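You operate a simulated robot arm through the tools that you are given. There is no shell and no other tool.

Carry out the task below with a simulated robot arm. There is one attempt and no reset: what you move stays moved.

## Task
Lay both round mats in the ring mould, the red-edged one first, with a quarter turn of the mould between.
Fine: turn the mould by its knob away from the mats, lay the yellow-edged mat, then turn the knob back to the table edge.

Only the result counts: the job must be done as asked and must still hold three seconds after the hand-in. Knocking over, shifting, dropping, spilling or breaking anything else fails it.

## Robot
A 6-joint arm with a two-finger gripper, fixed in place. Base frame: the origin is at the foot of the arm, x ahead of it, y to its left, z up. Units: m, rad, N and s.
Its first joint turns from -2.897 to 2.897 rad. Payload 3.43 kg.
The tool frame sits at the grasp point between the pads (the TCP): z along the fingers, y along the line on which they close. The tips reach 0.02 m beyond it. The gripper opens to 0.19 m. The gripper's body begins 0.248 m behind the TCP.
Orientation is told as [roll, pitch, yaw] about the base's x, y, z axes, in that order, counted from this pose: with the fingers straight down and closing along the base's y, the tool's x points along the base's -x, its y along +y and its z along -z.

## Interface
- The arm moves only by the tool step_arm. Its arguments are lists of equal length, an entry for each row: "angular": the turn, a rotation vector about the tool's x, y, z in rad, a list of three; "slide": the shift along the tool's x, y, z in m, a list of three; "fingers": the finger opening in m, from 0 to 0.19. In form: {"angular": [[rx, ry, rz], ...], "slide": [[tx, ty, tz], ...], "fingers": [fingers, ...]}. A call has 1 to 20 rows; each row shifts and turns the commanded pose from where the row before left it, along the tool's axes as they then stand. Rows are played at 5 a second. More than 0.05 m and 0.15 rad between two rows, or a gripper value outside its range, and nothing of the call is played. A pose out of reach is approached as far as the arm can. The call stops where the force on the tool passes 40 N (or 10 N more than at its start, if that is more) or the arm is blocked; 0.2 s more then pass. Each finger travels about 0.045 m/s and halts on what it meets, pressing with about 24 N; the grip force reading is that of the motor and also rises with nothing between the fingers. The clock runs only during rows and for 0.2 s after the last one: add rows that do not move to give the fingers time. The reply holds the time, the measured pose of the TCP, the force on the tool along the base axes, the opening and the grip force, in the units named above and with some noise, with the torque about the TCP (base axes, N m) and any sound that the robot's microphone picked up.
- Cameras (640 x 400 px; columns grow to the right, rows downward): "scene" is fixed at [0.0492, -0.6507, 1.4282]; the picture's right is [0.89, -0.46, 0.00], its down [-0.13, -0.26, -0.96] and it looks along [0.44, 0.85, -0.29] (base axes); focal length 311 px, centre (320, 200). "wrist" rides on the gripper at [0.07, -0.008, -0.288] in the tool frame; the picture's right is [0.12, 0.99, 0.00], its down [-0.96, 0.12, -0.25] and it looks along [-0.25, 0.03, 0.97] (tool axes); focal length 261 px, centre (320, 200). There is no depth. A picture from a camera that has moved, and an enlarged one, comes with that camera's place and axes in the base frame and with its lens.
- capture(camera): a new picture of that camera. It takes no simulated time.
- lift_body(by): slides the trunk up (or, below 0, down) by that many m; the arm rides with it, the base frame stays. It gives what a move gives, with no picture.
- zoom(camera, box): a new picture of the part [left, top, right, bottom] of that camera's present view, enlarged. It takes no simulated time.
- close_job(): hands the job in; it is judged then, once.

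Nothing tells you positions but the pictures and the camera data. Unless the task says otherwise, let go and move clear before handing in.

The tools are called after "Request:" as name(argument=value, ...) on one line, values as JSON. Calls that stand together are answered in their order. step_arm: Moves the arm, as the interface text tells. Its arguments: {"type":"object","properties":{"angular":{"type":"array"},"slide":{"type":"array"},"fingers":{"type":"array"}},"required":["angular","slide","fingers"]} The other tools are called the same way: lift_body (by) slides the trunk up or down; capture (camera) takes a picture; zoom (camera, box) takes an enlarged picture of a part of a camera's view; close_job () hands the job in.

At the start:

```text
t: 0.0
eef_pos: [0.449, 0.5637, 1.182]
tool_rot: [0.0, 0.001, -0.001]
contact_force: [-0.8, 0.3, 0.2]
torque: [0.02, 0.05, 0.02]
gripper_width: 0.1901
gripper_force: 0.1
trunk travel left (down, up): [-0.15, 0.09]
```

scene: 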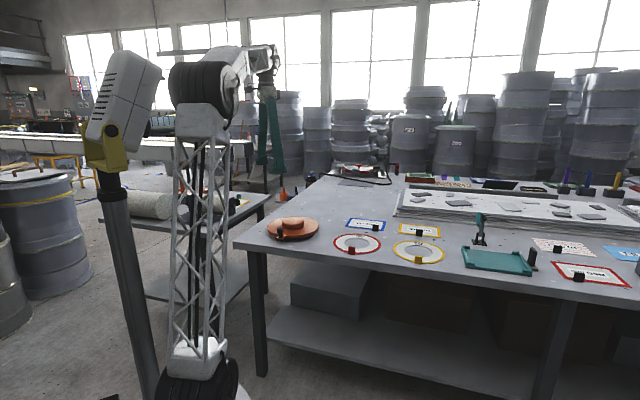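
wrist: 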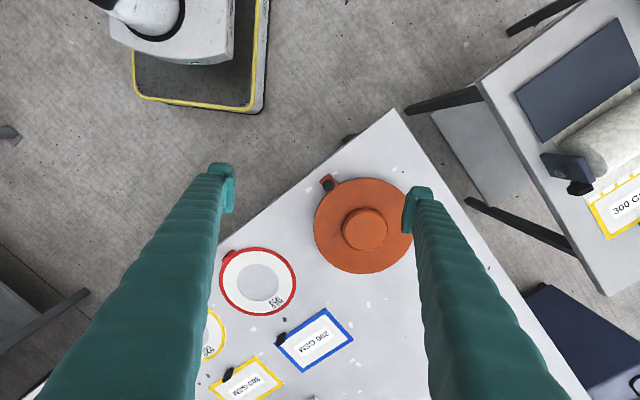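

I see an orange mould with a knob and a central boss on the table, with the red-edged and yellow-edged round mats next to it. I'll look closer before moving.

Request:
zoom(camera="scene", box=[240, 190, 480, 290])

Request:
zoom(camera="wrist", box=[190, 150, 450, 400])

```text
2.67 times, centred on (360, 240) of scene
camera zoom: at [0.0492, -0.6507, 1.4282], right [0.89, -0.46, 0.0], down [-0.13, -0.26, -0.96], along [0.44, 0.85, -0.29], focal length 830 px, centre (213, 93)
```

zoom: 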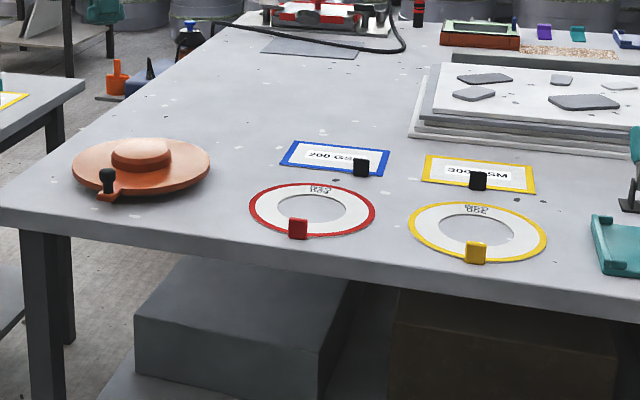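

```text
1.60 times, centred on (320, 275) of wrist
camera zoom: at [0.377, 0.5561, 1.4686], right [-0.12, 0.99, 0.0], down [0.96, 0.12, 0.25], along [0.25, 0.03, -0.97], focal length 417 px, centre (320, 80)
```

zoom: 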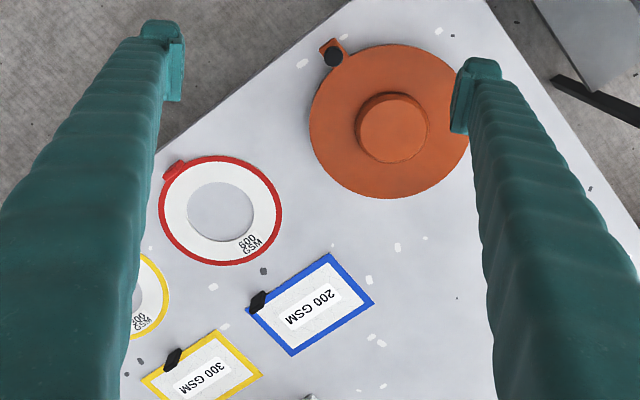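

Request:
step_arm(angular=[[0, 0, 0], [0, 0, 0], [0, 0, 0], [0, 0, 0]], slide=[[-0.02, 0.03, 0.02], [-0.02, 0.03, 0.02], [-0.02, 0.03, 0.02], [0, 0, 0]], fingers=[0.19, 0.19, 0.19, 0.19])

Request:
capture(camera="wrist")

Request:
zoom(camera="scene", box=[255, 205, 335, 255])

Request:
zoom(camera="scene", box=[325, 215, 455, 285])

```text
t: 1.0
eef_pos: [0.5085, 0.6545, 1.1213]
tool_rot: [0.0, 0.0, -0.001]
contact_force: [0.6, 0.3, -0.1]
torque: [-0.06, 0.04, 0.02]
gripper_width: 0.1899
gripper_force: 0.0
trunk travel left (down, up): [-0.15, 0.09]
```

```text
taken
camera wrist: at [0.4385, 0.6467, 1.4081], right [-0.12, 0.99, 0.0], down [0.96, 0.12, 0.25], along [0.25, 0.03, -0.97], focal length 261 px, centre (320, 200)
```

wrist: 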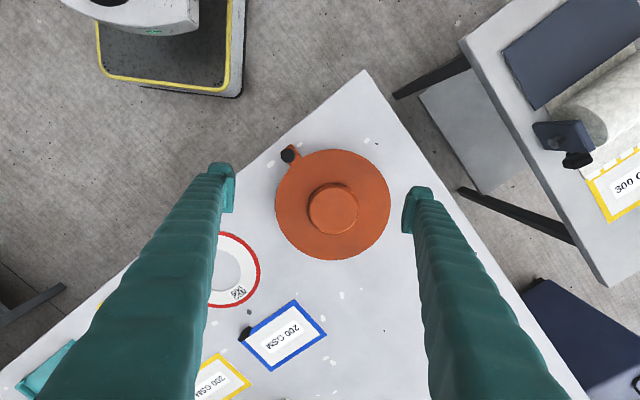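

```text
8.00 times, centred on (295, 230) of scene
camera zoom: at [0.0492, -0.6507, 1.4282], right [0.89, -0.46, 0.0], down [-0.13, -0.26, -0.96], along [0.44, 0.85, -0.29], focal length 2490 px, centre (520, -40)
```

zoom: 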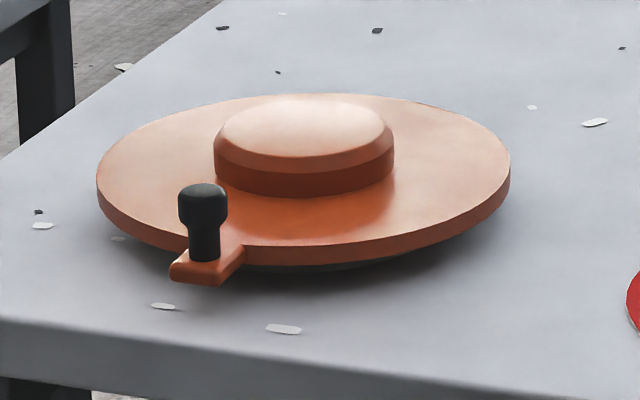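

```text
4.92 times, centred on (390, 250) of scene
camera zoom: at [0.0492, -0.6507, 1.4282], right [0.89, -0.46, 0.0], down [-0.13, -0.26, -0.96], along [0.44, 0.85, -0.29], focal length 1532 px, centre (-25, -46)
```

zoom: 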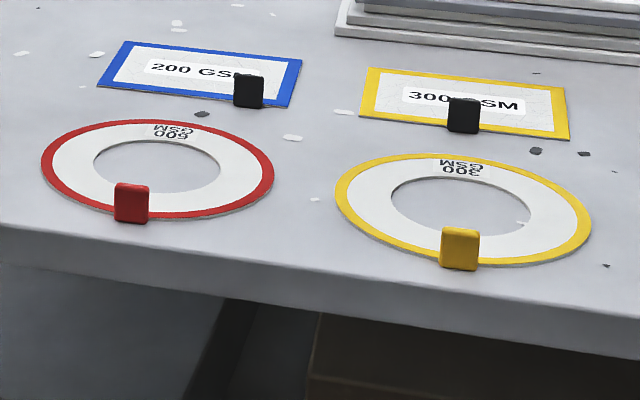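

The mould is a flat disc on a turntable with a chamfered centre boss. Each mat is a ring with an upright tab at the rim. I'll zoom on the mould, then move the camera over the mats.

Request:
zoom(camera="wrist", box=[240, 130, 400, 270])

Request:
step_arm(angular=[[0, 0, 0], [0, 0, 0], [0, 0, 0], [0, 0, 0], [0, 0, 0], [0, 0, 0], [0, 0, 0], [0, 0, 0]], slide=[[-0.025, -0.035, 0.01], [-0.025, -0.035, 0.01], [-0.025, -0.035, 0.01], [-0.025, -0.035, 0.01], [-0.025, -0.035, 0.01], [-0.025, -0.035, 0.01], [-0.025, -0.035, 0.01], [0, 0, 0]], fingers=[0.19, 0.19, 0.19, 0.19, 0.19, 0.19, 0.19, 0.19])

Request:
capture(camera="wrist")

Request:
zoom(camera="wrist", box=[220, 100, 420, 260])

```text
2.86 times, centred on (320, 200) of wrist
camera zoom: at [0.4385, 0.6467, 1.4081], right [-0.12, 0.99, 0.0], down [0.96, 0.12, 0.25], along [0.25, 0.03, -0.97], focal length 745 px, centre (320, 200)
```

zoom: 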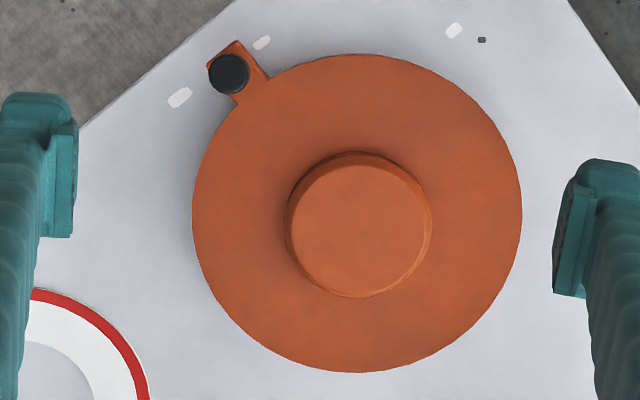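

```text
t: 2.8
eef_pos: [0.6839, 0.4104, 1.0537]
tool_rot: [-0.001, -0.001, -0.001]
contact_force: [0.4, 0.0, -0.3]
torque: [0.01, 0.03, -0.01]
gripper_width: 0.1901
gripper_force: 0.1
trunk travel left (down, up): [-0.15, 0.09]
```

```text
taken
camera wrist: at [0.6131, 0.4016, 1.3398], right [-0.12, 0.99, 0.0], down [0.96, 0.12, 0.25], along [0.25, 0.03, -0.97], focal length 261 px, centre (320, 200)
```

wrist: 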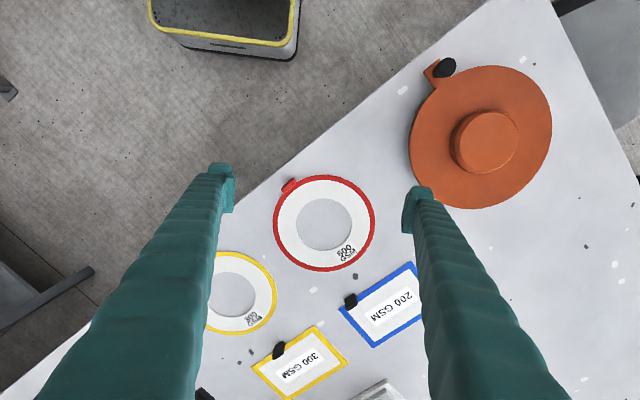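

```text
2.50 times, centred on (320, 180) of wrist
camera zoom: at [0.6131, 0.4016, 1.3398], right [-0.12, 0.99, 0.0], down [0.96, 0.12, 0.25], along [0.25, 0.03, -0.97], focal length 652 px, centre (320, 250)
```

zoom: 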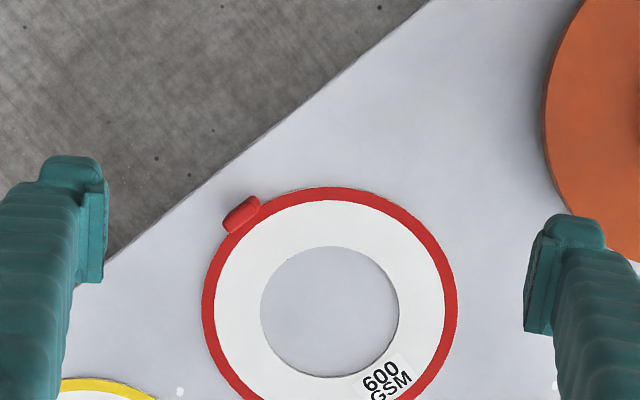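

The red mat centre is about (0.80, 0.43) at z ≈ 0.817, and its tab faces the table edge near (0.723, 0.352). The mould centre is about (0.587, 0.693), with the knob also facing the table edge. I'll go above the red tab, turned so the fingers straddle it along the edge direction.

Request:
step_arm(angular=[[0, 0, 0], [0, 0, 0], [0, 0, -0.133], [0, 0, -0.133], [0, 0, -0.133], [0, 0, -0.133], [0, 0, -0.133], [0, 0, -0.133], [0, 0, 0]], slide=[[-0.019, -0.029, 0.02], [-0.019, -0.029, 0.02], [0, 0, 0], [0, 0, 0], [0, 0, 0], [0, 0, 0], [0, 0, 0], [0, 0, 0], [0, 0, 0]], fingers=[0.12, 0.12, 0.12, 0.12, 0.12, 0.12, 0.12, 0.12, 0.12])

Request:
capture(camera="wrist")

Request:
capture(camera="scene")

```text
t: 4.8
eef_pos: [0.7214, 0.3511, 1.0114]
tool_rot: [0.0, 0.001, 0.799]
contact_force: [-0.1, 0.1, -0.3]
torque: [-0.07, 0.02, 0.02]
gripper_width: 0.1203
gripper_force: 0.1
trunk travel left (down, up): [-0.15, 0.09]
```

```text
taken
camera wrist: at [0.6772, 0.2952, 1.2989], right [-0.79, 0.61, 0.0], down [0.59, 0.77, 0.25], along [0.15, 0.2, -0.97], focal length 261 px, centre (320, 200)
```

wrist: 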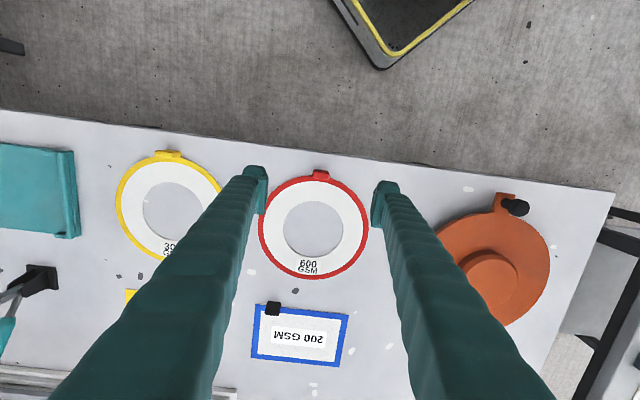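

```text
taken
```

scene: 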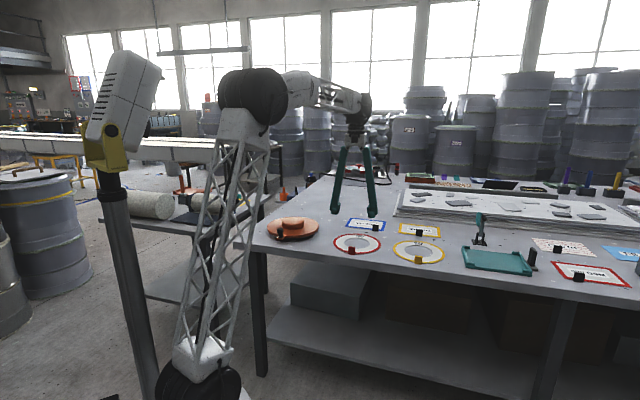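

Request:
zoom(camera="wrist", box=[250, 155, 380, 285])

Request:
zoom(camera="wrist", box=[100, 130, 260, 270])

Request:
zoom(camera="wrist", box=[410, 170, 570, 340])

```text
3.08 times, centred on (315, 220) of wrist
camera zoom: at [0.6772, 0.2952, 1.2989], right [-0.79, 0.61, 0.0], down [0.59, 0.77, 0.25], along [0.15, 0.2, -0.97], focal length 802 px, centre (335, 138)
```

zoom: 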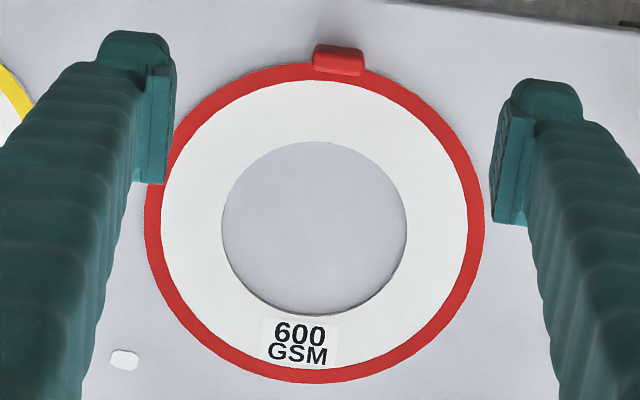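

```text
2.86 times, centred on (180, 200) of wrist
camera zoom: at [0.6772, 0.2952, 1.2989], right [-0.79, 0.61, 0.0], down [0.59, 0.77, 0.25], along [0.15, 0.2, -0.97], focal length 745 px, centre (720, 200)
```

zoom: 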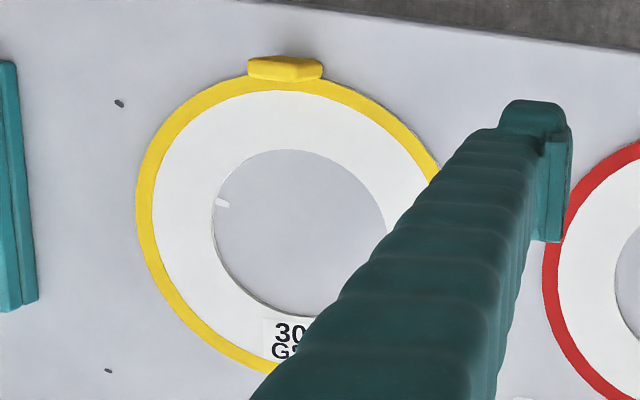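

```text
2.35 times, centred on (490, 255) of wrist
camera zoom: at [0.6772, 0.2952, 1.2989], right [-0.79, 0.61, 0.0], down [0.59, 0.77, 0.25], along [0.15, 0.2, -0.97], focal length 613 px, centre (-80, 71)
```

zoom: 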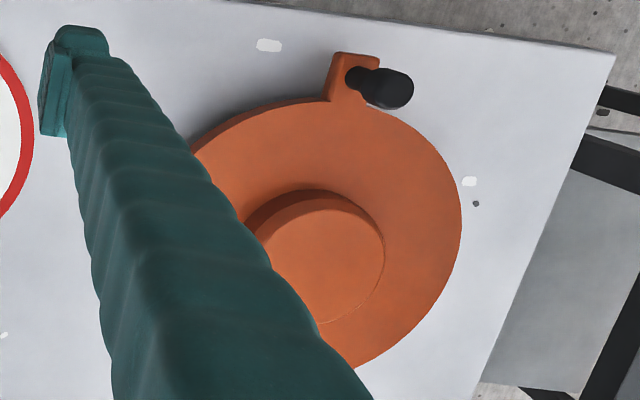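

Request:
step_arm(angular=[[0, 0, 0], [0, 0, 0], [0, 0, 0], [0, 0, 0], [0, 0, 0]], slide=[[-0.0099, 0.0014, 0.03], [0, 0, 0.04], [0, 0, 0.04], [0, 0, 0.03], [0, 0, 0]], fingers=[0.07, 0.07, 0.07, 0.07, 0.07])

Request:
zoom(camera="wrist", box=[240, 100, 400, 300])

Request:
zoom(camera="scene", box=[325, 205, 405, 265])

```text
t: 6.0
eef_pos: [0.7265, 0.3572, 0.8717]
tool_rot: [0.0, 0.001, 0.797]
contact_force: [0.0, -0.4, -0.2]
torque: [0.0, -0.03, -0.01]
gripper_width: 0.0697
gripper_force: 0.0
trunk travel left (down, up): [-0.15, 0.09]
```

```text
2.00 times, centred on (320, 200) of wrist
camera zoom: at [0.6829, 0.3025, 1.1595], right [-0.79, 0.61, 0.0], down [0.59, 0.77, 0.25], along [0.15, 0.2, -0.97], focal length 521 px, centre (320, 200)
```

zoom: 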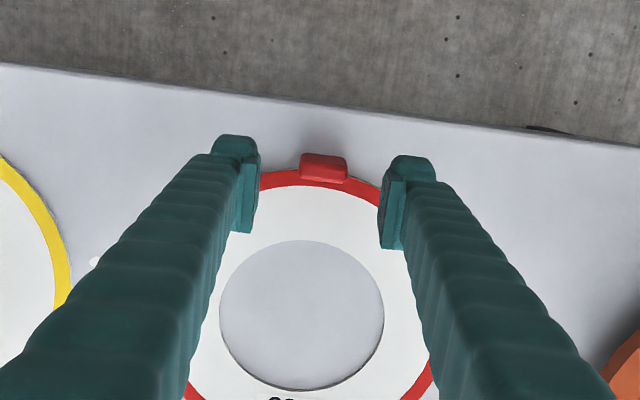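

```text
6.67 times, centred on (365, 235) of scene
camera zoom: at [0.0492, -0.6507, 1.4282], right [0.89, -0.46, 0.0], down [-0.13, -0.26, -0.96], along [0.44, 0.85, -0.29], focal length 2075 px, centre (20, -33)
```

zoom: 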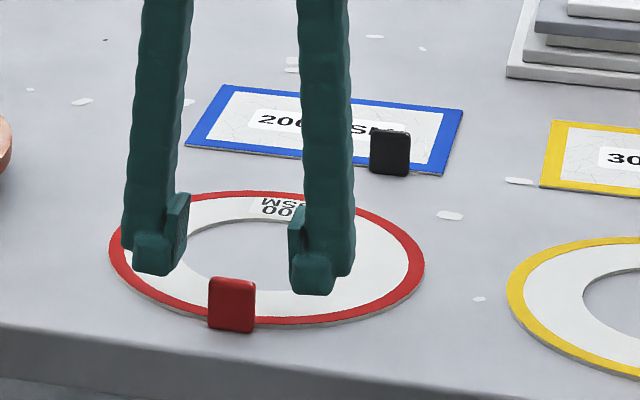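

Request:
step_arm(angular=[[0, 0, 0], [0, 0, 0], [0, 0, 0]], slide=[[0, 0, 0.015], [0, 0, 0.011], [0, 0, 0]], fingers=[0.06, 0.06, 0.06])

Request:
zoom(camera="scene", box=[325, 205, 405, 265])

```text
t: 6.8
eef_pos: [0.7263, 0.3591, 0.8462]
tool_rot: [0.0, 0.0, 0.797]
contact_force: [-0.1, 0.4, -0.9]
torque: [0.02, 0.02, -0.04]
gripper_width: 0.06
gripper_force: 0.0
trunk travel left (down, up): [-0.15, 0.09]
```

```text
6.67 times, centred on (365, 235) of scene
camera zoom: at [0.0492, -0.6507, 1.4282], right [0.89, -0.46, 0.0], down [-0.13, -0.26, -0.96], along [0.44, 0.85, -0.29], focal length 2075 px, centre (20, -33)
```

zoom: 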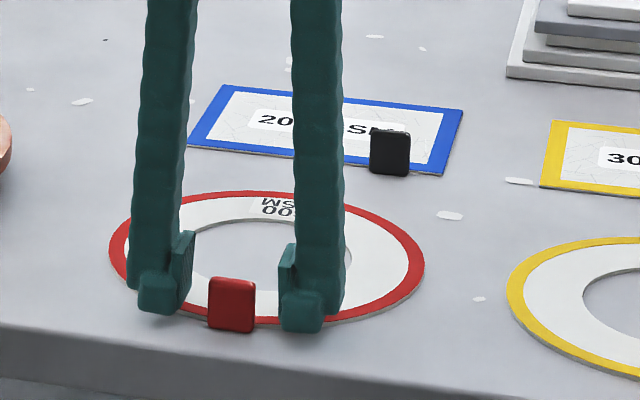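

Request:
step_arm(angular=[[0, 0, 0], [0, 0, 0], [0, 0, 0], [0, 0, 0], [0, 0, 0], [0, 0, 0]], slide=[[0, 0, 0.0025], [0, 0, 0], [0, 0, 0], [0, 0, 0], [0, 0, 0], [0, 0, 0]], fingers=[0.06, 0.045, 0.035, 0.02, 0.02, 0.02])

Request:
zoom(camera="scene", box=[325, 205, 405, 265])

Request:
zoom(camera="wrist", box=[240, 100, 400, 300])

```text
t: 8.2
eef_pos: [0.727, 0.3591, 0.8427]
tool_rot: [0.0, 0.002, 0.798]
contact_force: [0.0, 0.0, 0.5]
torque: [-0.01, 0.0, -0.02]
gripper_width: 0.0287
gripper_force: 23.9
trunk travel left (down, up): [-0.15, 0.09]
```

```text
6.67 times, centred on (365, 235) of scene
camera zoom: at [0.0492, -0.6507, 1.4282], right [0.89, -0.46, 0.0], down [-0.13, -0.26, -0.96], along [0.44, 0.85, -0.29], focal length 2075 px, centre (20, -33)
```

zoom: 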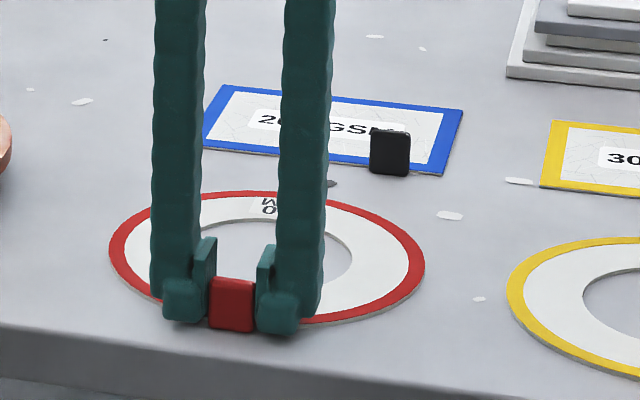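

```text
2.00 times, centred on (320, 200) of wrist
camera zoom: at [0.6831, 0.3031, 1.1306], right [-0.79, 0.61, 0.0], down [0.59, 0.77, 0.25], along [0.15, 0.2, -0.97], focal length 521 px, centre (320, 200)
```

zoom: 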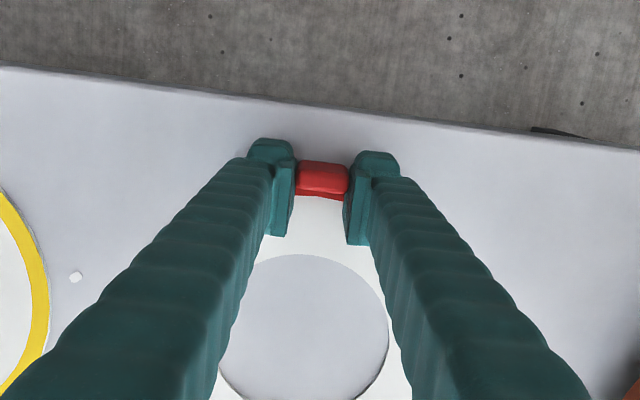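

Both pads now hold the red tab, which is 0.029 m wide. I'll lift slowly and check for sag.

Request:
step_arm(angular=[[0, 0, 0], [0, 0, 0], [0, 0, 0], [0, 0, 0], [0, 0, 0], [0, 0, 0], [0, 0, 0]], slide=[[0, 0, -0.005], [0, 0, -0.01], [0, 0, -0.015], [0, 0, -0.02], [0, 0, -0.02], [0, 0, -0.02], [0, 0, 0]], fingers=[0.02, 0.02, 0.02, 0.02, 0.02, 0.02, 0.02])

Request:
zoom(camera="scene", box=[305, 175, 425, 265])

Request:
zoom(camera="wrist", box=[200, 100, 440, 400])

```text
t: 9.8
eef_pos: [0.7254, 0.3593, 0.9334]
tool_rot: [0.0, 0.001, 0.797]
contact_force: [0.1, 0.4, -0.5]
torque: [-0.04, 0.06, 0.0]
gripper_width: 0.0287
gripper_force: 23.8
trunk travel left (down, up): [-0.15, 0.09]
```

```text
4.44 times, centred on (365, 220) of scene
camera zoom: at [0.0492, -0.6507, 1.4282], right [0.89, -0.46, 0.0], down [-0.13, -0.26, -0.96], along [0.44, 0.85, -0.29], focal length 1383 px, centre (120, 111)
```

zoom: 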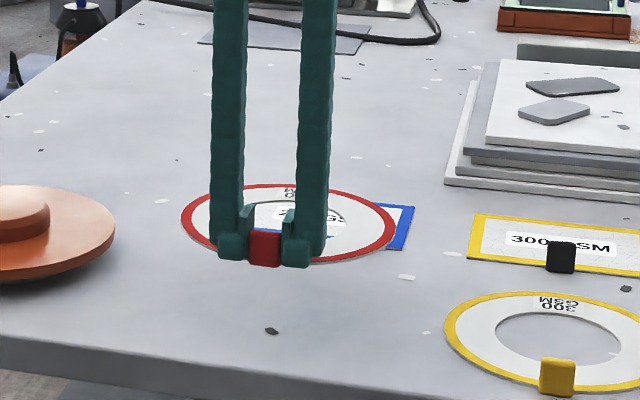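

```text
1.33 times, centred on (320, 250) of wrist
camera zoom: at [0.6838, 0.3027, 1.2206], right [-0.79, 0.61, 0.0], down [0.59, 0.77, 0.25], along [0.15, 0.2, -0.97], focal length 348 px, centre (320, 133)
```

zoom: 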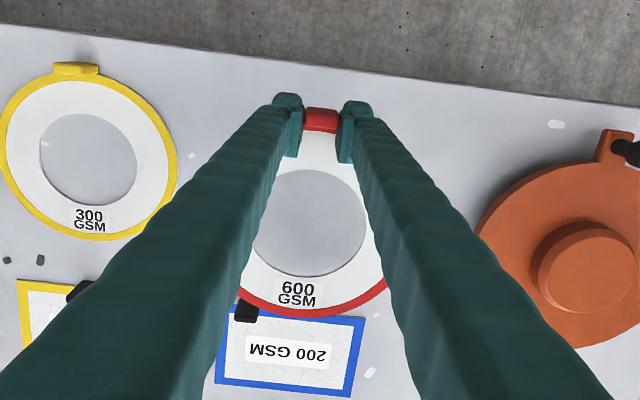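

The mat lifts level and is held firmly. I'll raise it a little more and carry it over to the mould, above knob height.

Request:
step_arm(angular=[[0, 0, 0], [0, 0, 0], [0, 0, 0], [0, 0, 0], [0, 0, 0], [0, 0, 0], [0, 0, 0], [0, 0, 0], [0, 0, 0], [0, 0, 0], [0, 0, 0], [0, 0, 0], [0, 0, 0], [0, 0, 0], [0, 0, 0]], slide=[[0, 0, -0.014], [0, 0.014, -0.014], [-0.0036, 0.0262, 0], [-0.0036, 0.0262, 0], [-0.0036, 0.0262, 0], [-0.0036, 0.0262, 0], [-0.0036, 0.0262, 0], [-0.0036, 0.0262, 0], [-0.0036, 0.0262, 0], [-0.0036, 0.0262, 0], [-0.0036, 0.0262, 0], [-0.0036, 0.0262, 0], [-0.0036, 0.0262, 0], [-0.0035, 0.0261, 0], [0, 0, 0]], fingers=[0.02, 0.02, 0.02, 0.02, 0.02, 0.02, 0.02, 0.02, 0.02, 0.02, 0.02, 0.02, 0.02, 0.02, 0.02])

Request:
capture(camera="wrist")

Request:
zoom(camera="wrist", box=[230, 120, 420, 310])

Request:
zoom(camera="scene", box=[240, 165, 360, 255])

```text
t: 13.0
eef_pos: [0.5229, 0.6198, 0.9592]
tool_rot: [0.001, 0.002, 0.797]
contact_force: [0.4, -0.9, -1.0]
torque: [-0.01, 0.05, -0.03]
gripper_width: 0.029
gripper_force: 24.0
trunk travel left (down, up): [-0.15, 0.09]
```

```text
taken
camera wrist: at [0.4788, 0.564, 1.2474], right [-0.79, 0.61, 0.0], down [0.59, 0.77, 0.25], along [0.15, 0.2, -0.97], focal length 261 px, centre (320, 200)
```

wrist: 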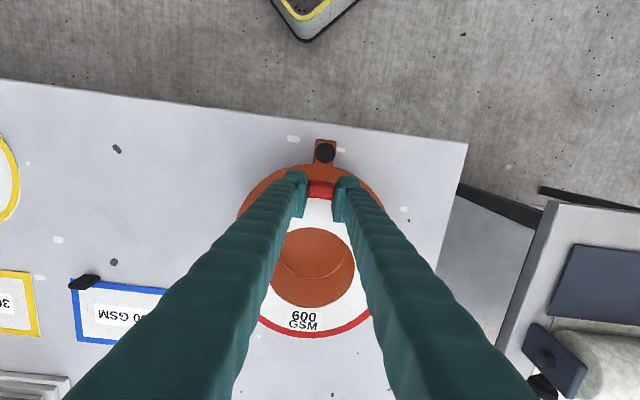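

```text
2.11 times, centred on (325, 215) of wrist
camera zoom: at [0.4788, 0.564, 1.2474], right [-0.79, 0.61, 0.0], down [0.59, 0.77, 0.25], along [0.15, 0.2, -0.97], focal length 549 px, centre (310, 168)
```

zoom: 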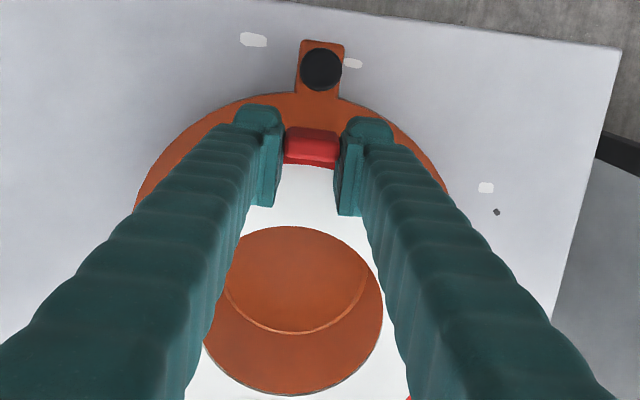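

```text
4.44 times, centred on (300, 210) of scene
camera zoom: at [0.0492, -0.6507, 1.4282], right [0.89, -0.46, 0.0], down [-0.13, -0.26, -0.96], along [0.44, 0.85, -0.29], focal length 1383 px, centre (409, 156)
```

zoom: 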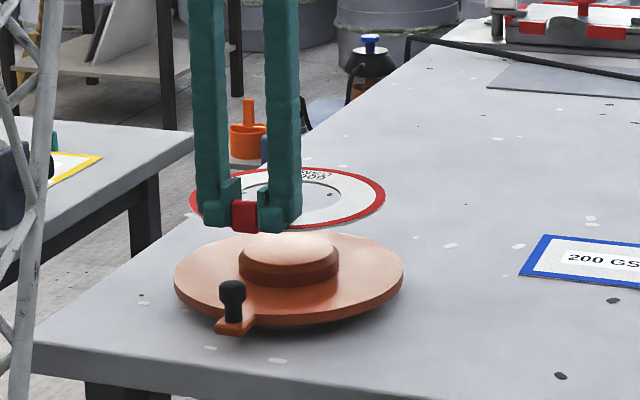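

Request:
zoom(camera="wrist", box=[260, 210, 370, 320])

Request:
zoom(camera="scene", box=[265, 195, 325, 245])

```text
3.64 times, centred on (315, 265) of wrist
camera zoom: at [0.4788, 0.564, 1.2474], right [-0.79, 0.61, 0.0], down [0.59, 0.77, 0.25], along [0.15, 0.2, -0.97], focal length 948 px, centre (338, -36)
```

zoom: 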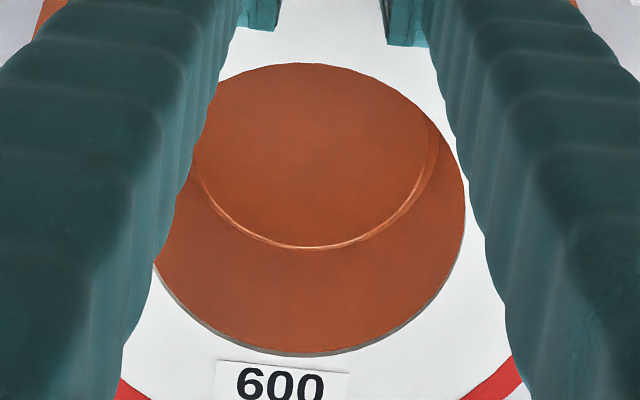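

```text
8.00 times, centred on (295, 220) of scene
camera zoom: at [0.0492, -0.6507, 1.4282], right [0.89, -0.46, 0.0], down [-0.13, -0.26, -0.96], along [0.44, 0.85, -0.29], focal length 2490 px, centre (520, 40)
```

zoom: 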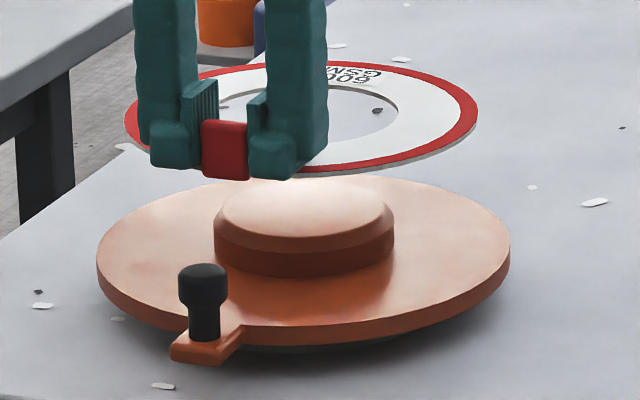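

The hole is nearly above the boss and needs a shift of about 2–3 mm. I'll shift, lower part way and check again.

Request:
step_arm(angular=[[0, 0, 0], [0, 0, 0], [0, 0, 0]], slide=[[0.0025, -0.0003, 0.012], [0, 0, 0.018], [0, 0, 0]], fingers=[0.02, 0.02, 0.02])

Request:
zoom(camera="wrist", box=[260, 210, 370, 320])

Request:
zoom(camera="scene", box=[265, 195, 325, 245])

```text
t: 13.8
eef_pos: [0.5205, 0.6183, 0.9302]
tool_rot: [0.001, -0.001, 0.797]
contact_force: [-0.1, 0.3, -0.2]
torque: [-0.02, 0.05, 0.03]
gripper_width: 0.0289
gripper_force: 23.8
trunk travel left (down, up): [-0.15, 0.09]
```

```text
3.64 times, centred on (315, 265) of wrist
camera zoom: at [0.4767, 0.5626, 1.2172], right [-0.79, 0.61, 0.0], down [0.59, 0.77, 0.25], along [0.15, 0.2, -0.97], focal length 948 px, centre (338, -36)
```

zoom: 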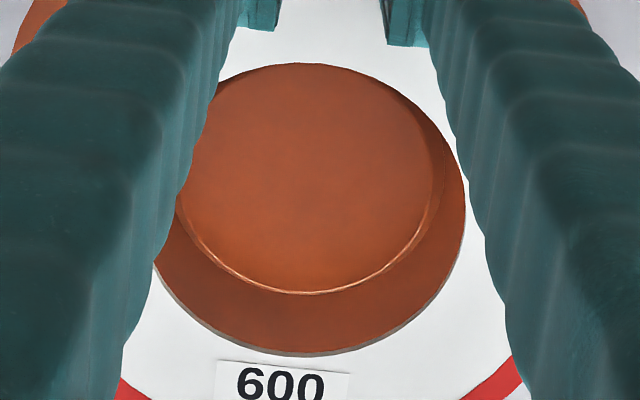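

```text
8.00 times, centred on (295, 220) of scene
camera zoom: at [0.0492, -0.6507, 1.4282], right [0.89, -0.46, 0.0], down [-0.13, -0.26, -0.96], along [0.44, 0.85, -0.29], focal length 2490 px, centre (520, 40)
```

zoom: 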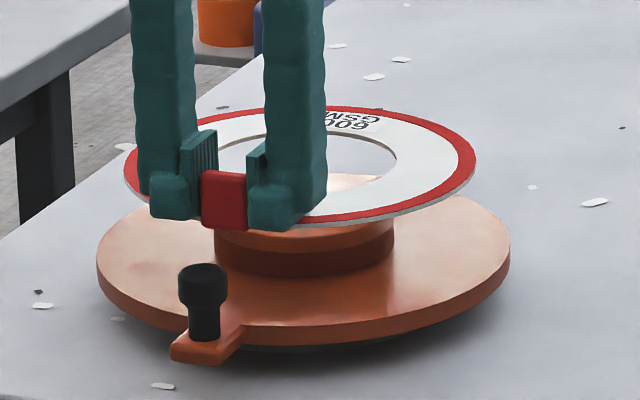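

Request:
step_arm(angular=[[0, 0, 0], [0, 0, 0], [0, 0, 0]], slide=[[-0.0008, 0, 0.01], [0, 0, 0.01], [0, 0, 0]], fingers=[0.02, 0.02, 0.02])

Request:
zoom(camera="wrist", box=[260, 210, 370, 320])

Request:
zoom(camera="scene", box=[265, 195, 325, 245])

```text
t: 14.6
eef_pos: [0.5197, 0.6187, 0.9102]
tool_rot: [0.0, 0.001, 0.797]
contact_force: [-0.7, -0.1, -0.7]
torque: [-0.01, 0.03, 0.0]
gripper_width: 0.0287
gripper_force: 24.0
trunk travel left (down, up): [-0.15, 0.09]
```

```text
3.64 times, centred on (315, 265) of wrist
camera zoom: at [0.4771, 0.5624, 1.1979], right [-0.79, 0.61, 0.0], down [0.59, 0.77, 0.25], along [0.15, 0.2, -0.97], focal length 948 px, centre (338, -36)
```

zoom: 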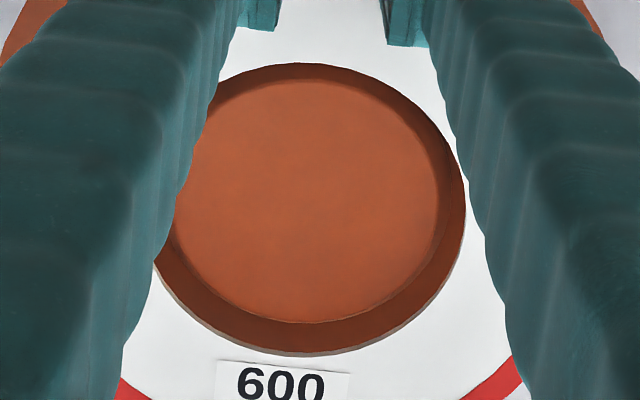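

```text
8.00 times, centred on (295, 220) of scene
camera zoom: at [0.0492, -0.6507, 1.4282], right [0.89, -0.46, 0.0], down [-0.13, -0.26, -0.96], along [0.44, 0.85, -0.29], focal length 2490 px, centre (520, 40)
```

zoom: 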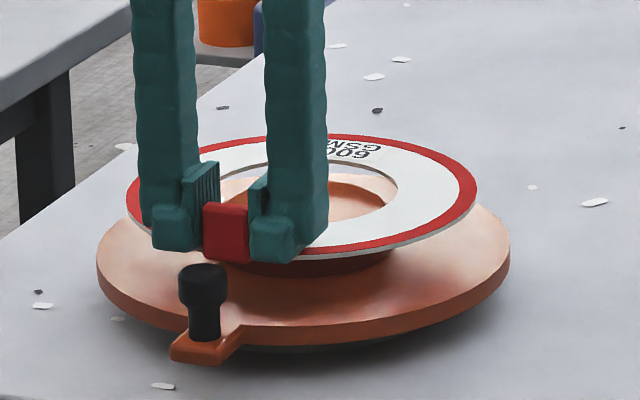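

Request:
step_arm(angular=[[0, 0, 0], [0, 0, 0], [0, 0, 0], [0, 0, 0]], slide=[[-0.0006, -0.0006, 0], [0, 0, 0.007], [0, 0, 0.006], [0, 0, 0]], fingers=[0.02, 0.02, 0.02, 0.02])

Request:
zoom(camera="wrist", box=[260, 210, 370, 320])

Request:
zoom(camera="scene", box=[265, 195, 325, 245])

```text
t: 15.6
eef_pos: [0.5228, 0.6172, 0.8968]
tool_rot: [0.001, -0.001, 0.798]
contact_force: [0.1, 0.6, -0.8]
torque: [0.0, 0.05, -0.03]
gripper_width: 0.029
gripper_force: 24.2
trunk travel left (down, up): [-0.15, 0.09]
```

```text
3.64 times, centred on (315, 265) of wrist
camera zoom: at [0.4783, 0.5613, 1.1841], right [-0.79, 0.61, 0.0], down [0.59, 0.77, 0.25], along [0.15, 0.2, -0.97], focal length 948 px, centre (338, -36)
```

zoom: 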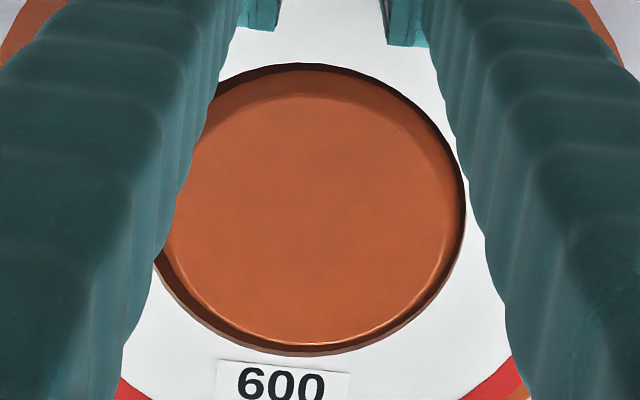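

```text
8.00 times, centred on (295, 220) of scene
camera zoom: at [0.0492, -0.6507, 1.4282], right [0.89, -0.46, 0.0], down [-0.13, -0.26, -0.96], along [0.44, 0.85, -0.29], focal length 2490 px, centre (520, 40)
```

zoom: 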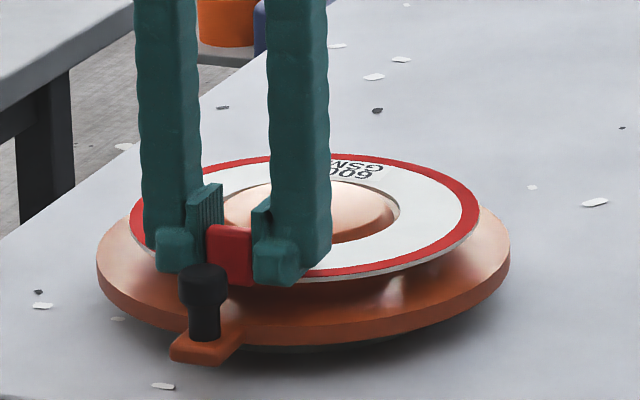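

Request:
step_arm(angular=[[0, 0, 0], [0, 0, 0], [0, 0, 0], [0, 0, 0]], slide=[[0, 0.0008, 0], [0, 0, 0.004], [0, 0, 0.003], [0, 0, 0]], fingers=[0.02, 0.02, 0.02, 0.02])

Request:
zoom(camera="wrist", box=[260, 210, 370, 320])

Request:
zoom(camera="scene", box=[265, 195, 325, 245])

```text
t: 16.6
eef_pos: [0.522, 0.6187, 0.8893]
tool_rot: [-0.002, 0.0, 0.798]
contact_force: [0.5, -0.4, -0.3]
torque: [-0.06, 0.04, -0.02]
gripper_width: 0.0288
gripper_force: 24.2
trunk travel left (down, up): [-0.15, 0.09]
```

```text
3.64 times, centred on (315, 265) of wrist
camera zoom: at [0.4775, 0.562, 1.1778], right [-0.79, 0.61, 0.0], down [0.59, 0.77, 0.25], along [0.15, 0.2, -0.97], focal length 948 px, centre (338, -36)
```

zoom: 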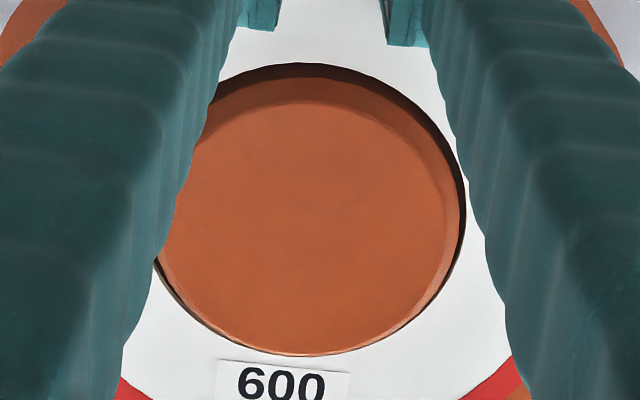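

```text
8.00 times, centred on (295, 220) of scene
camera zoom: at [0.0492, -0.6507, 1.4282], right [0.89, -0.46, 0.0], down [-0.13, -0.26, -0.96], along [0.44, 0.85, -0.29], focal length 2490 px, centre (520, 40)
```

zoom: 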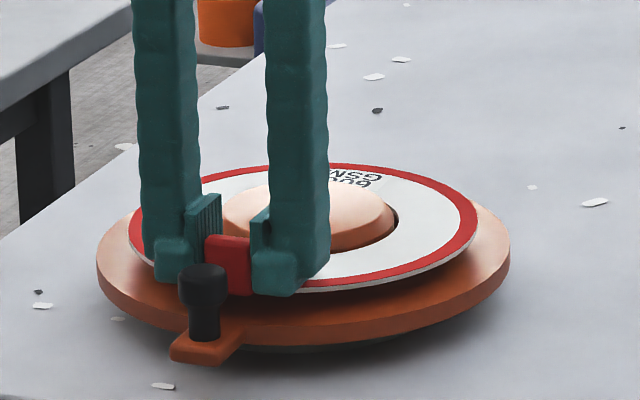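

Request:
step_arm(angular=[[0, 0, 0], [0, 0, 0], [0, 0, 0]], slide=[[0, 0, 0.002], [0, 0, 0.001], [0, 0, 0]], fingers=[0.02, 0.02, 0.02])

Request:
zoom(camera="scene", box=[265, 195, 325, 245])

```text
t: 17.4
eef_pos: [0.5227, 0.6176, 0.887]
tool_rot: [0.001, -0.001, 0.796]
contact_force: [-0.1, -0.2, -0.3]
torque: [-0.05, 0.02, 0.0]
gripper_width: 0.0291
gripper_force: 24.3
trunk travel left (down, up): [-0.15, 0.09]
```

```text
8.00 times, centred on (295, 220) of scene
camera zoom: at [0.0492, -0.6507, 1.4282], right [0.89, -0.46, 0.0], down [-0.13, -0.26, -0.96], along [0.44, 0.85, -0.29], focal length 2490 px, centre (520, 40)
```

zoom: 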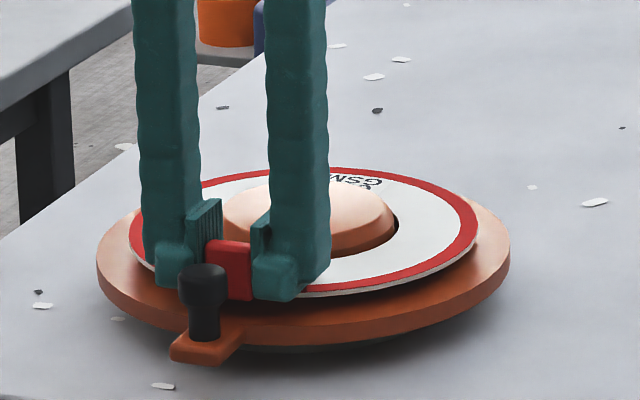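

Request:
step_arm(angular=[[0, 0, 0], [0, 0, 0], [0, 0, 0]], slide=[[0, 0, 0.003], [0, 0, 0.002], [0, 0, 0]], fingers=[0.02, 0.02, 0.02])

Request:
zoom(camera="scene", box=[265, 195, 325, 245])

Request:
zoom(camera="wrist", box=[260, 210, 370, 320])

```text
t: 18.2
eef_pos: [0.5212, 0.6182, 0.8823]
tool_rot: [-0.001, 0.001, 0.798]
contact_force: [-0.2, -0.7, -1.2]
torque: [-0.01, 0.01, 0.0]
gripper_width: 0.0287
gripper_force: 24.8
trunk travel left (down, up): [-0.15, 0.09]
```

```text
8.00 times, centred on (295, 220) of scene
camera zoom: at [0.0492, -0.6507, 1.4282], right [0.89, -0.46, 0.0], down [-0.13, -0.26, -0.96], along [0.44, 0.85, -0.29], focal length 2490 px, centre (520, 40)
```

zoom: 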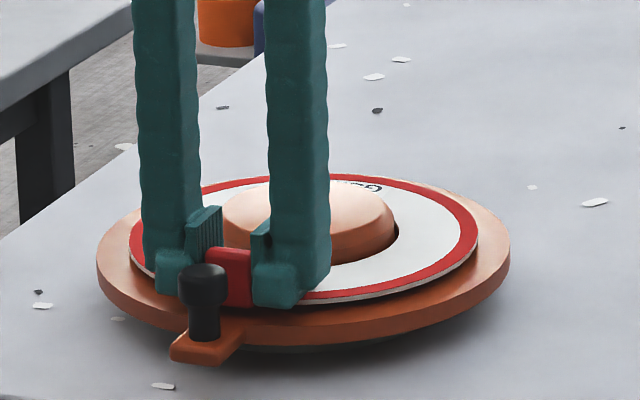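

```text
3.64 times, centred on (315, 265) of wrist
camera zoom: at [0.4778, 0.5623, 1.17], right [-0.79, 0.61, 0.0], down [0.59, 0.77, 0.25], along [0.15, 0.2, -0.97], focal length 948 px, centre (338, -36)
```

zoom: 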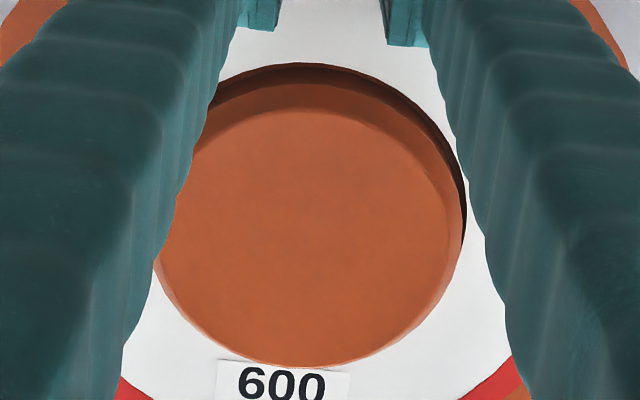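

Request:
step_arm(angular=[[0, 0, 0], [0, 0, 0], [0, 0, 0]], slide=[[0, 0, 0.002], [0, 0, 0.002], [0, 0, 0]], fingers=[0.02, 0.02, 0.02])

Request:
zoom(camera="scene", box=[265, 195, 325, 245])

```text
t: 19.0
eef_pos: [0.5215, 0.6176, 0.8781]
tool_rot: [0.001, -0.001, 0.797]
contact_force: [-0.3, -1.2, -1.2]
torque: [-0.06, 0.06, -0.01]
gripper_width: 0.0286
gripper_force: 23.8
trunk travel left (down, up): [-0.15, 0.09]
```

```text
8.00 times, centred on (295, 220) of scene
camera zoom: at [0.0492, -0.6507, 1.4282], right [0.89, -0.46, 0.0], down [-0.13, -0.26, -0.96], along [0.44, 0.85, -0.29], focal length 2490 px, centre (520, 40)
```

zoom: 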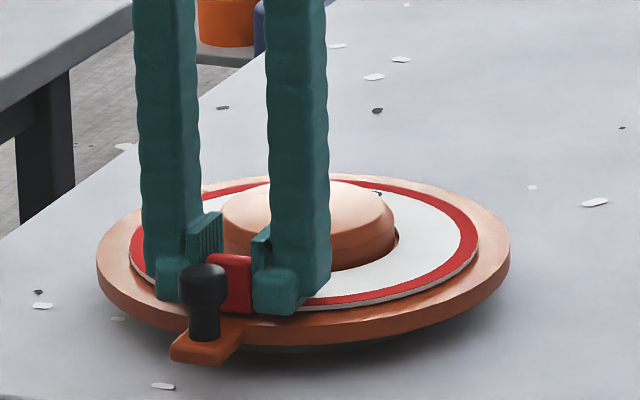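

Request:
step_arm(angular=[[0, 0, 0], [0, 0, 0], [0, 0, 0]], slide=[[0, 0, 0.001], [0, 0, 0.001], [0, 0, 0]], fingers=[0.02, 0.02, 0.02])

Request:
zoom(camera="scene", box=[265, 195, 325, 245])

Request:
zoom(camera="wrist", box=[230, 130, 410, 350])

```text
t: 19.8
eef_pos: [0.522, 0.6178, 0.878]
tool_rot: [0.0, -0.001, 0.798]
contact_force: [-0.4, -0.5, 6.4]
torque: [-0.06, 0.02, -0.03]
gripper_width: 0.0287
gripper_force: 23.9
trunk travel left (down, up): [-0.15, 0.09]
```

```text
8.00 times, centred on (295, 220) of scene
camera zoom: at [0.0492, -0.6507, 1.4282], right [0.89, -0.46, 0.0], down [-0.13, -0.26, -0.96], along [0.44, 0.85, -0.29], focal length 2490 px, centre (520, 40)
```

zoom: 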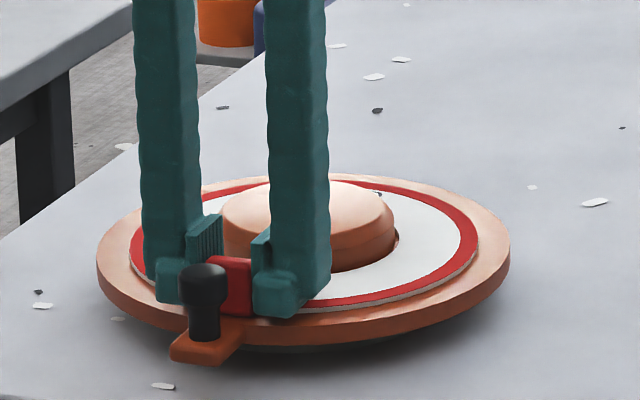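

```text
1.82 times, centred on (320, 240) of wrist
camera zoom: at [0.4778, 0.5625, 1.1645], right [-0.79, 0.61, 0.0], down [0.59, 0.77, 0.25], along [0.15, 0.2, -0.97], focal length 474 px, centre (320, 127)
```

zoom: 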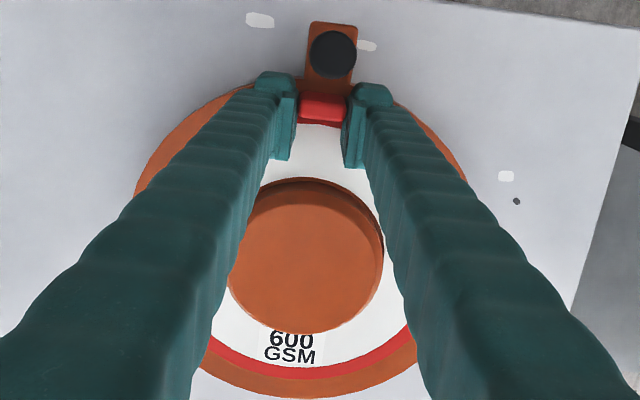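

The mat now rests on the disc, with 6 N of upward force. I'll release it and lift away.

Request:
step_arm(angular=[[0, 0, 0], [0, 0, 0], [0, 0, 0], [0, 0, 0], [0, 0, 0], [0, 0, 0], [0, 0, 0]], slide=[[0, 0, 0], [0, 0, 0], [0, 0, 0], [0, 0, -0.02], [0, 0, -0.04], [0, 0, -0.04], [0, 0, 0]], fingers=[0.045, 0.06, 0.06, 0.06, 0.07, 0.08, 0.08])

Request:
zoom(camera="scene", box=[265, 195, 325, 245])

Request:
zoom(camera="wrist", box=[230, 130, 410, 350])

```text
t: 21.4
eef_pos: [0.5199, 0.6178, 0.9754]
tool_rot: [0.001, 0.0, 0.798]
contact_force: [0.0, -0.1, -0.4]
torque: [-0.02, 0.03, 0.01]
gripper_width: 0.0797
gripper_force: 0.0
trunk travel left (down, up): [-0.15, 0.09]
```

```text
8.00 times, centred on (295, 220) of scene
camera zoom: at [0.0492, -0.6507, 1.4282], right [0.89, -0.46, 0.0], down [-0.13, -0.26, -0.96], along [0.44, 0.85, -0.29], focal length 2490 px, centre (520, 40)
```

zoom: 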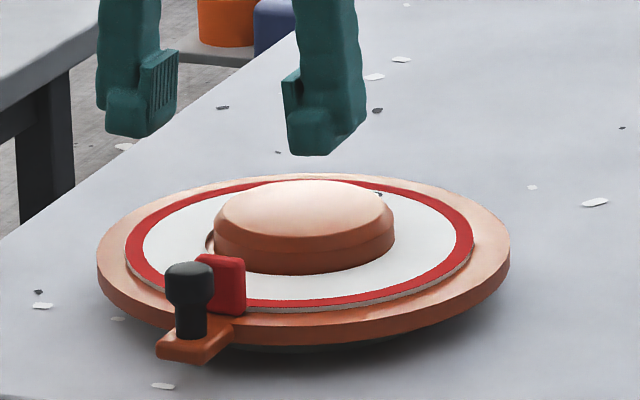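

```text
1.82 times, centred on (320, 240) of wrist
camera zoom: at [0.477, 0.5624, 1.2633], right [-0.79, 0.61, 0.0], down [0.59, 0.77, 0.25], along [0.15, 0.2, -0.97], focal length 474 px, centre (320, 127)
```

zoom: 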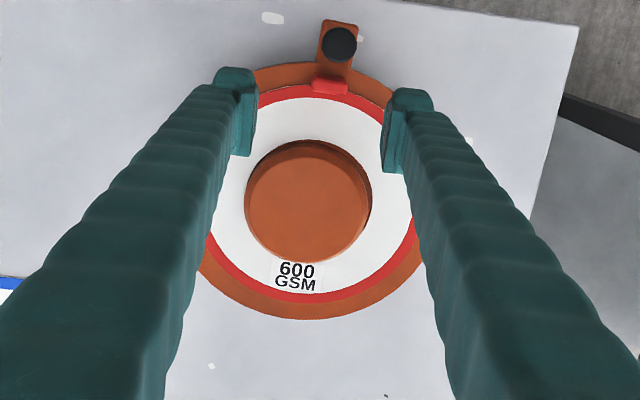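

The red mat lies flat around the boss. The knob shifted about 3° when I released, in the harmless direction. Next I'll position over the knob to grip it.

Request:
step_arm(angular=[[0, 0, 0], [0, 0, 0], [0, 0, 0.071], [0, 0, 0]], slide=[[0.0235, 0.0058, 0], [0.0234, 0.0057, 0], [0, 0, 0.02], [0, 0, 0]], fingers=[0.08, 0.08, 0.07, 0.07])

Request:
zoom(camera="wrist", box=[240, 100, 400, 300])

Request:
zoom(camera="scene", box=[265, 195, 325, 245])

```text
t: 22.4
eef_pos: [0.4801, 0.592, 0.9569]
tool_rot: [-0.001, 0.0, 0.727]
contact_force: [-0.6, -0.6, -0.4]
torque: [0.0, 0.04, -0.01]
gripper_width: 0.0701
gripper_force: 0.1
trunk travel left (down, up): [-0.15, 0.09]
```

```text
2.00 times, centred on (320, 200) of wrist
camera zoom: at [0.4326, 0.5397, 1.2444], right [-0.75, 0.66, 0.0], down [0.64, 0.73, 0.25], along [0.16, 0.18, -0.97], focal length 521 px, centre (320, 200)
```

zoom: 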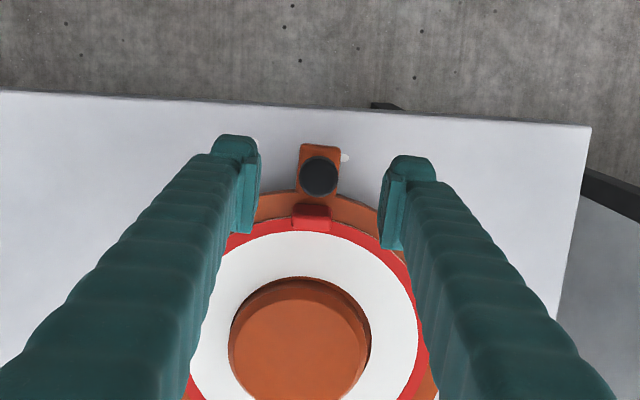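

```text
8.00 times, centred on (295, 220) of scene
camera zoom: at [0.0492, -0.6507, 1.4282], right [0.89, -0.46, 0.0], down [-0.13, -0.26, -0.96], along [0.44, 0.85, -0.29], focal length 2490 px, centre (520, 40)
```

zoom: 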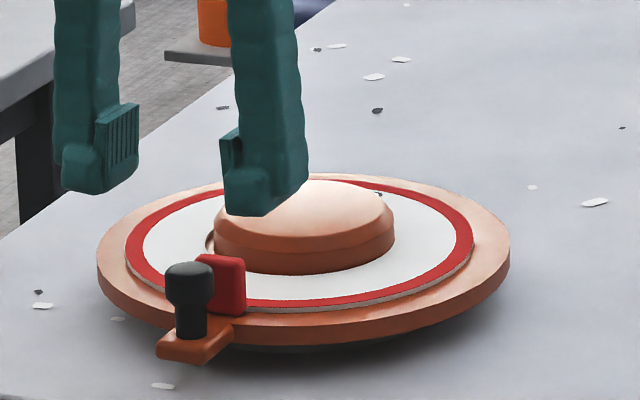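

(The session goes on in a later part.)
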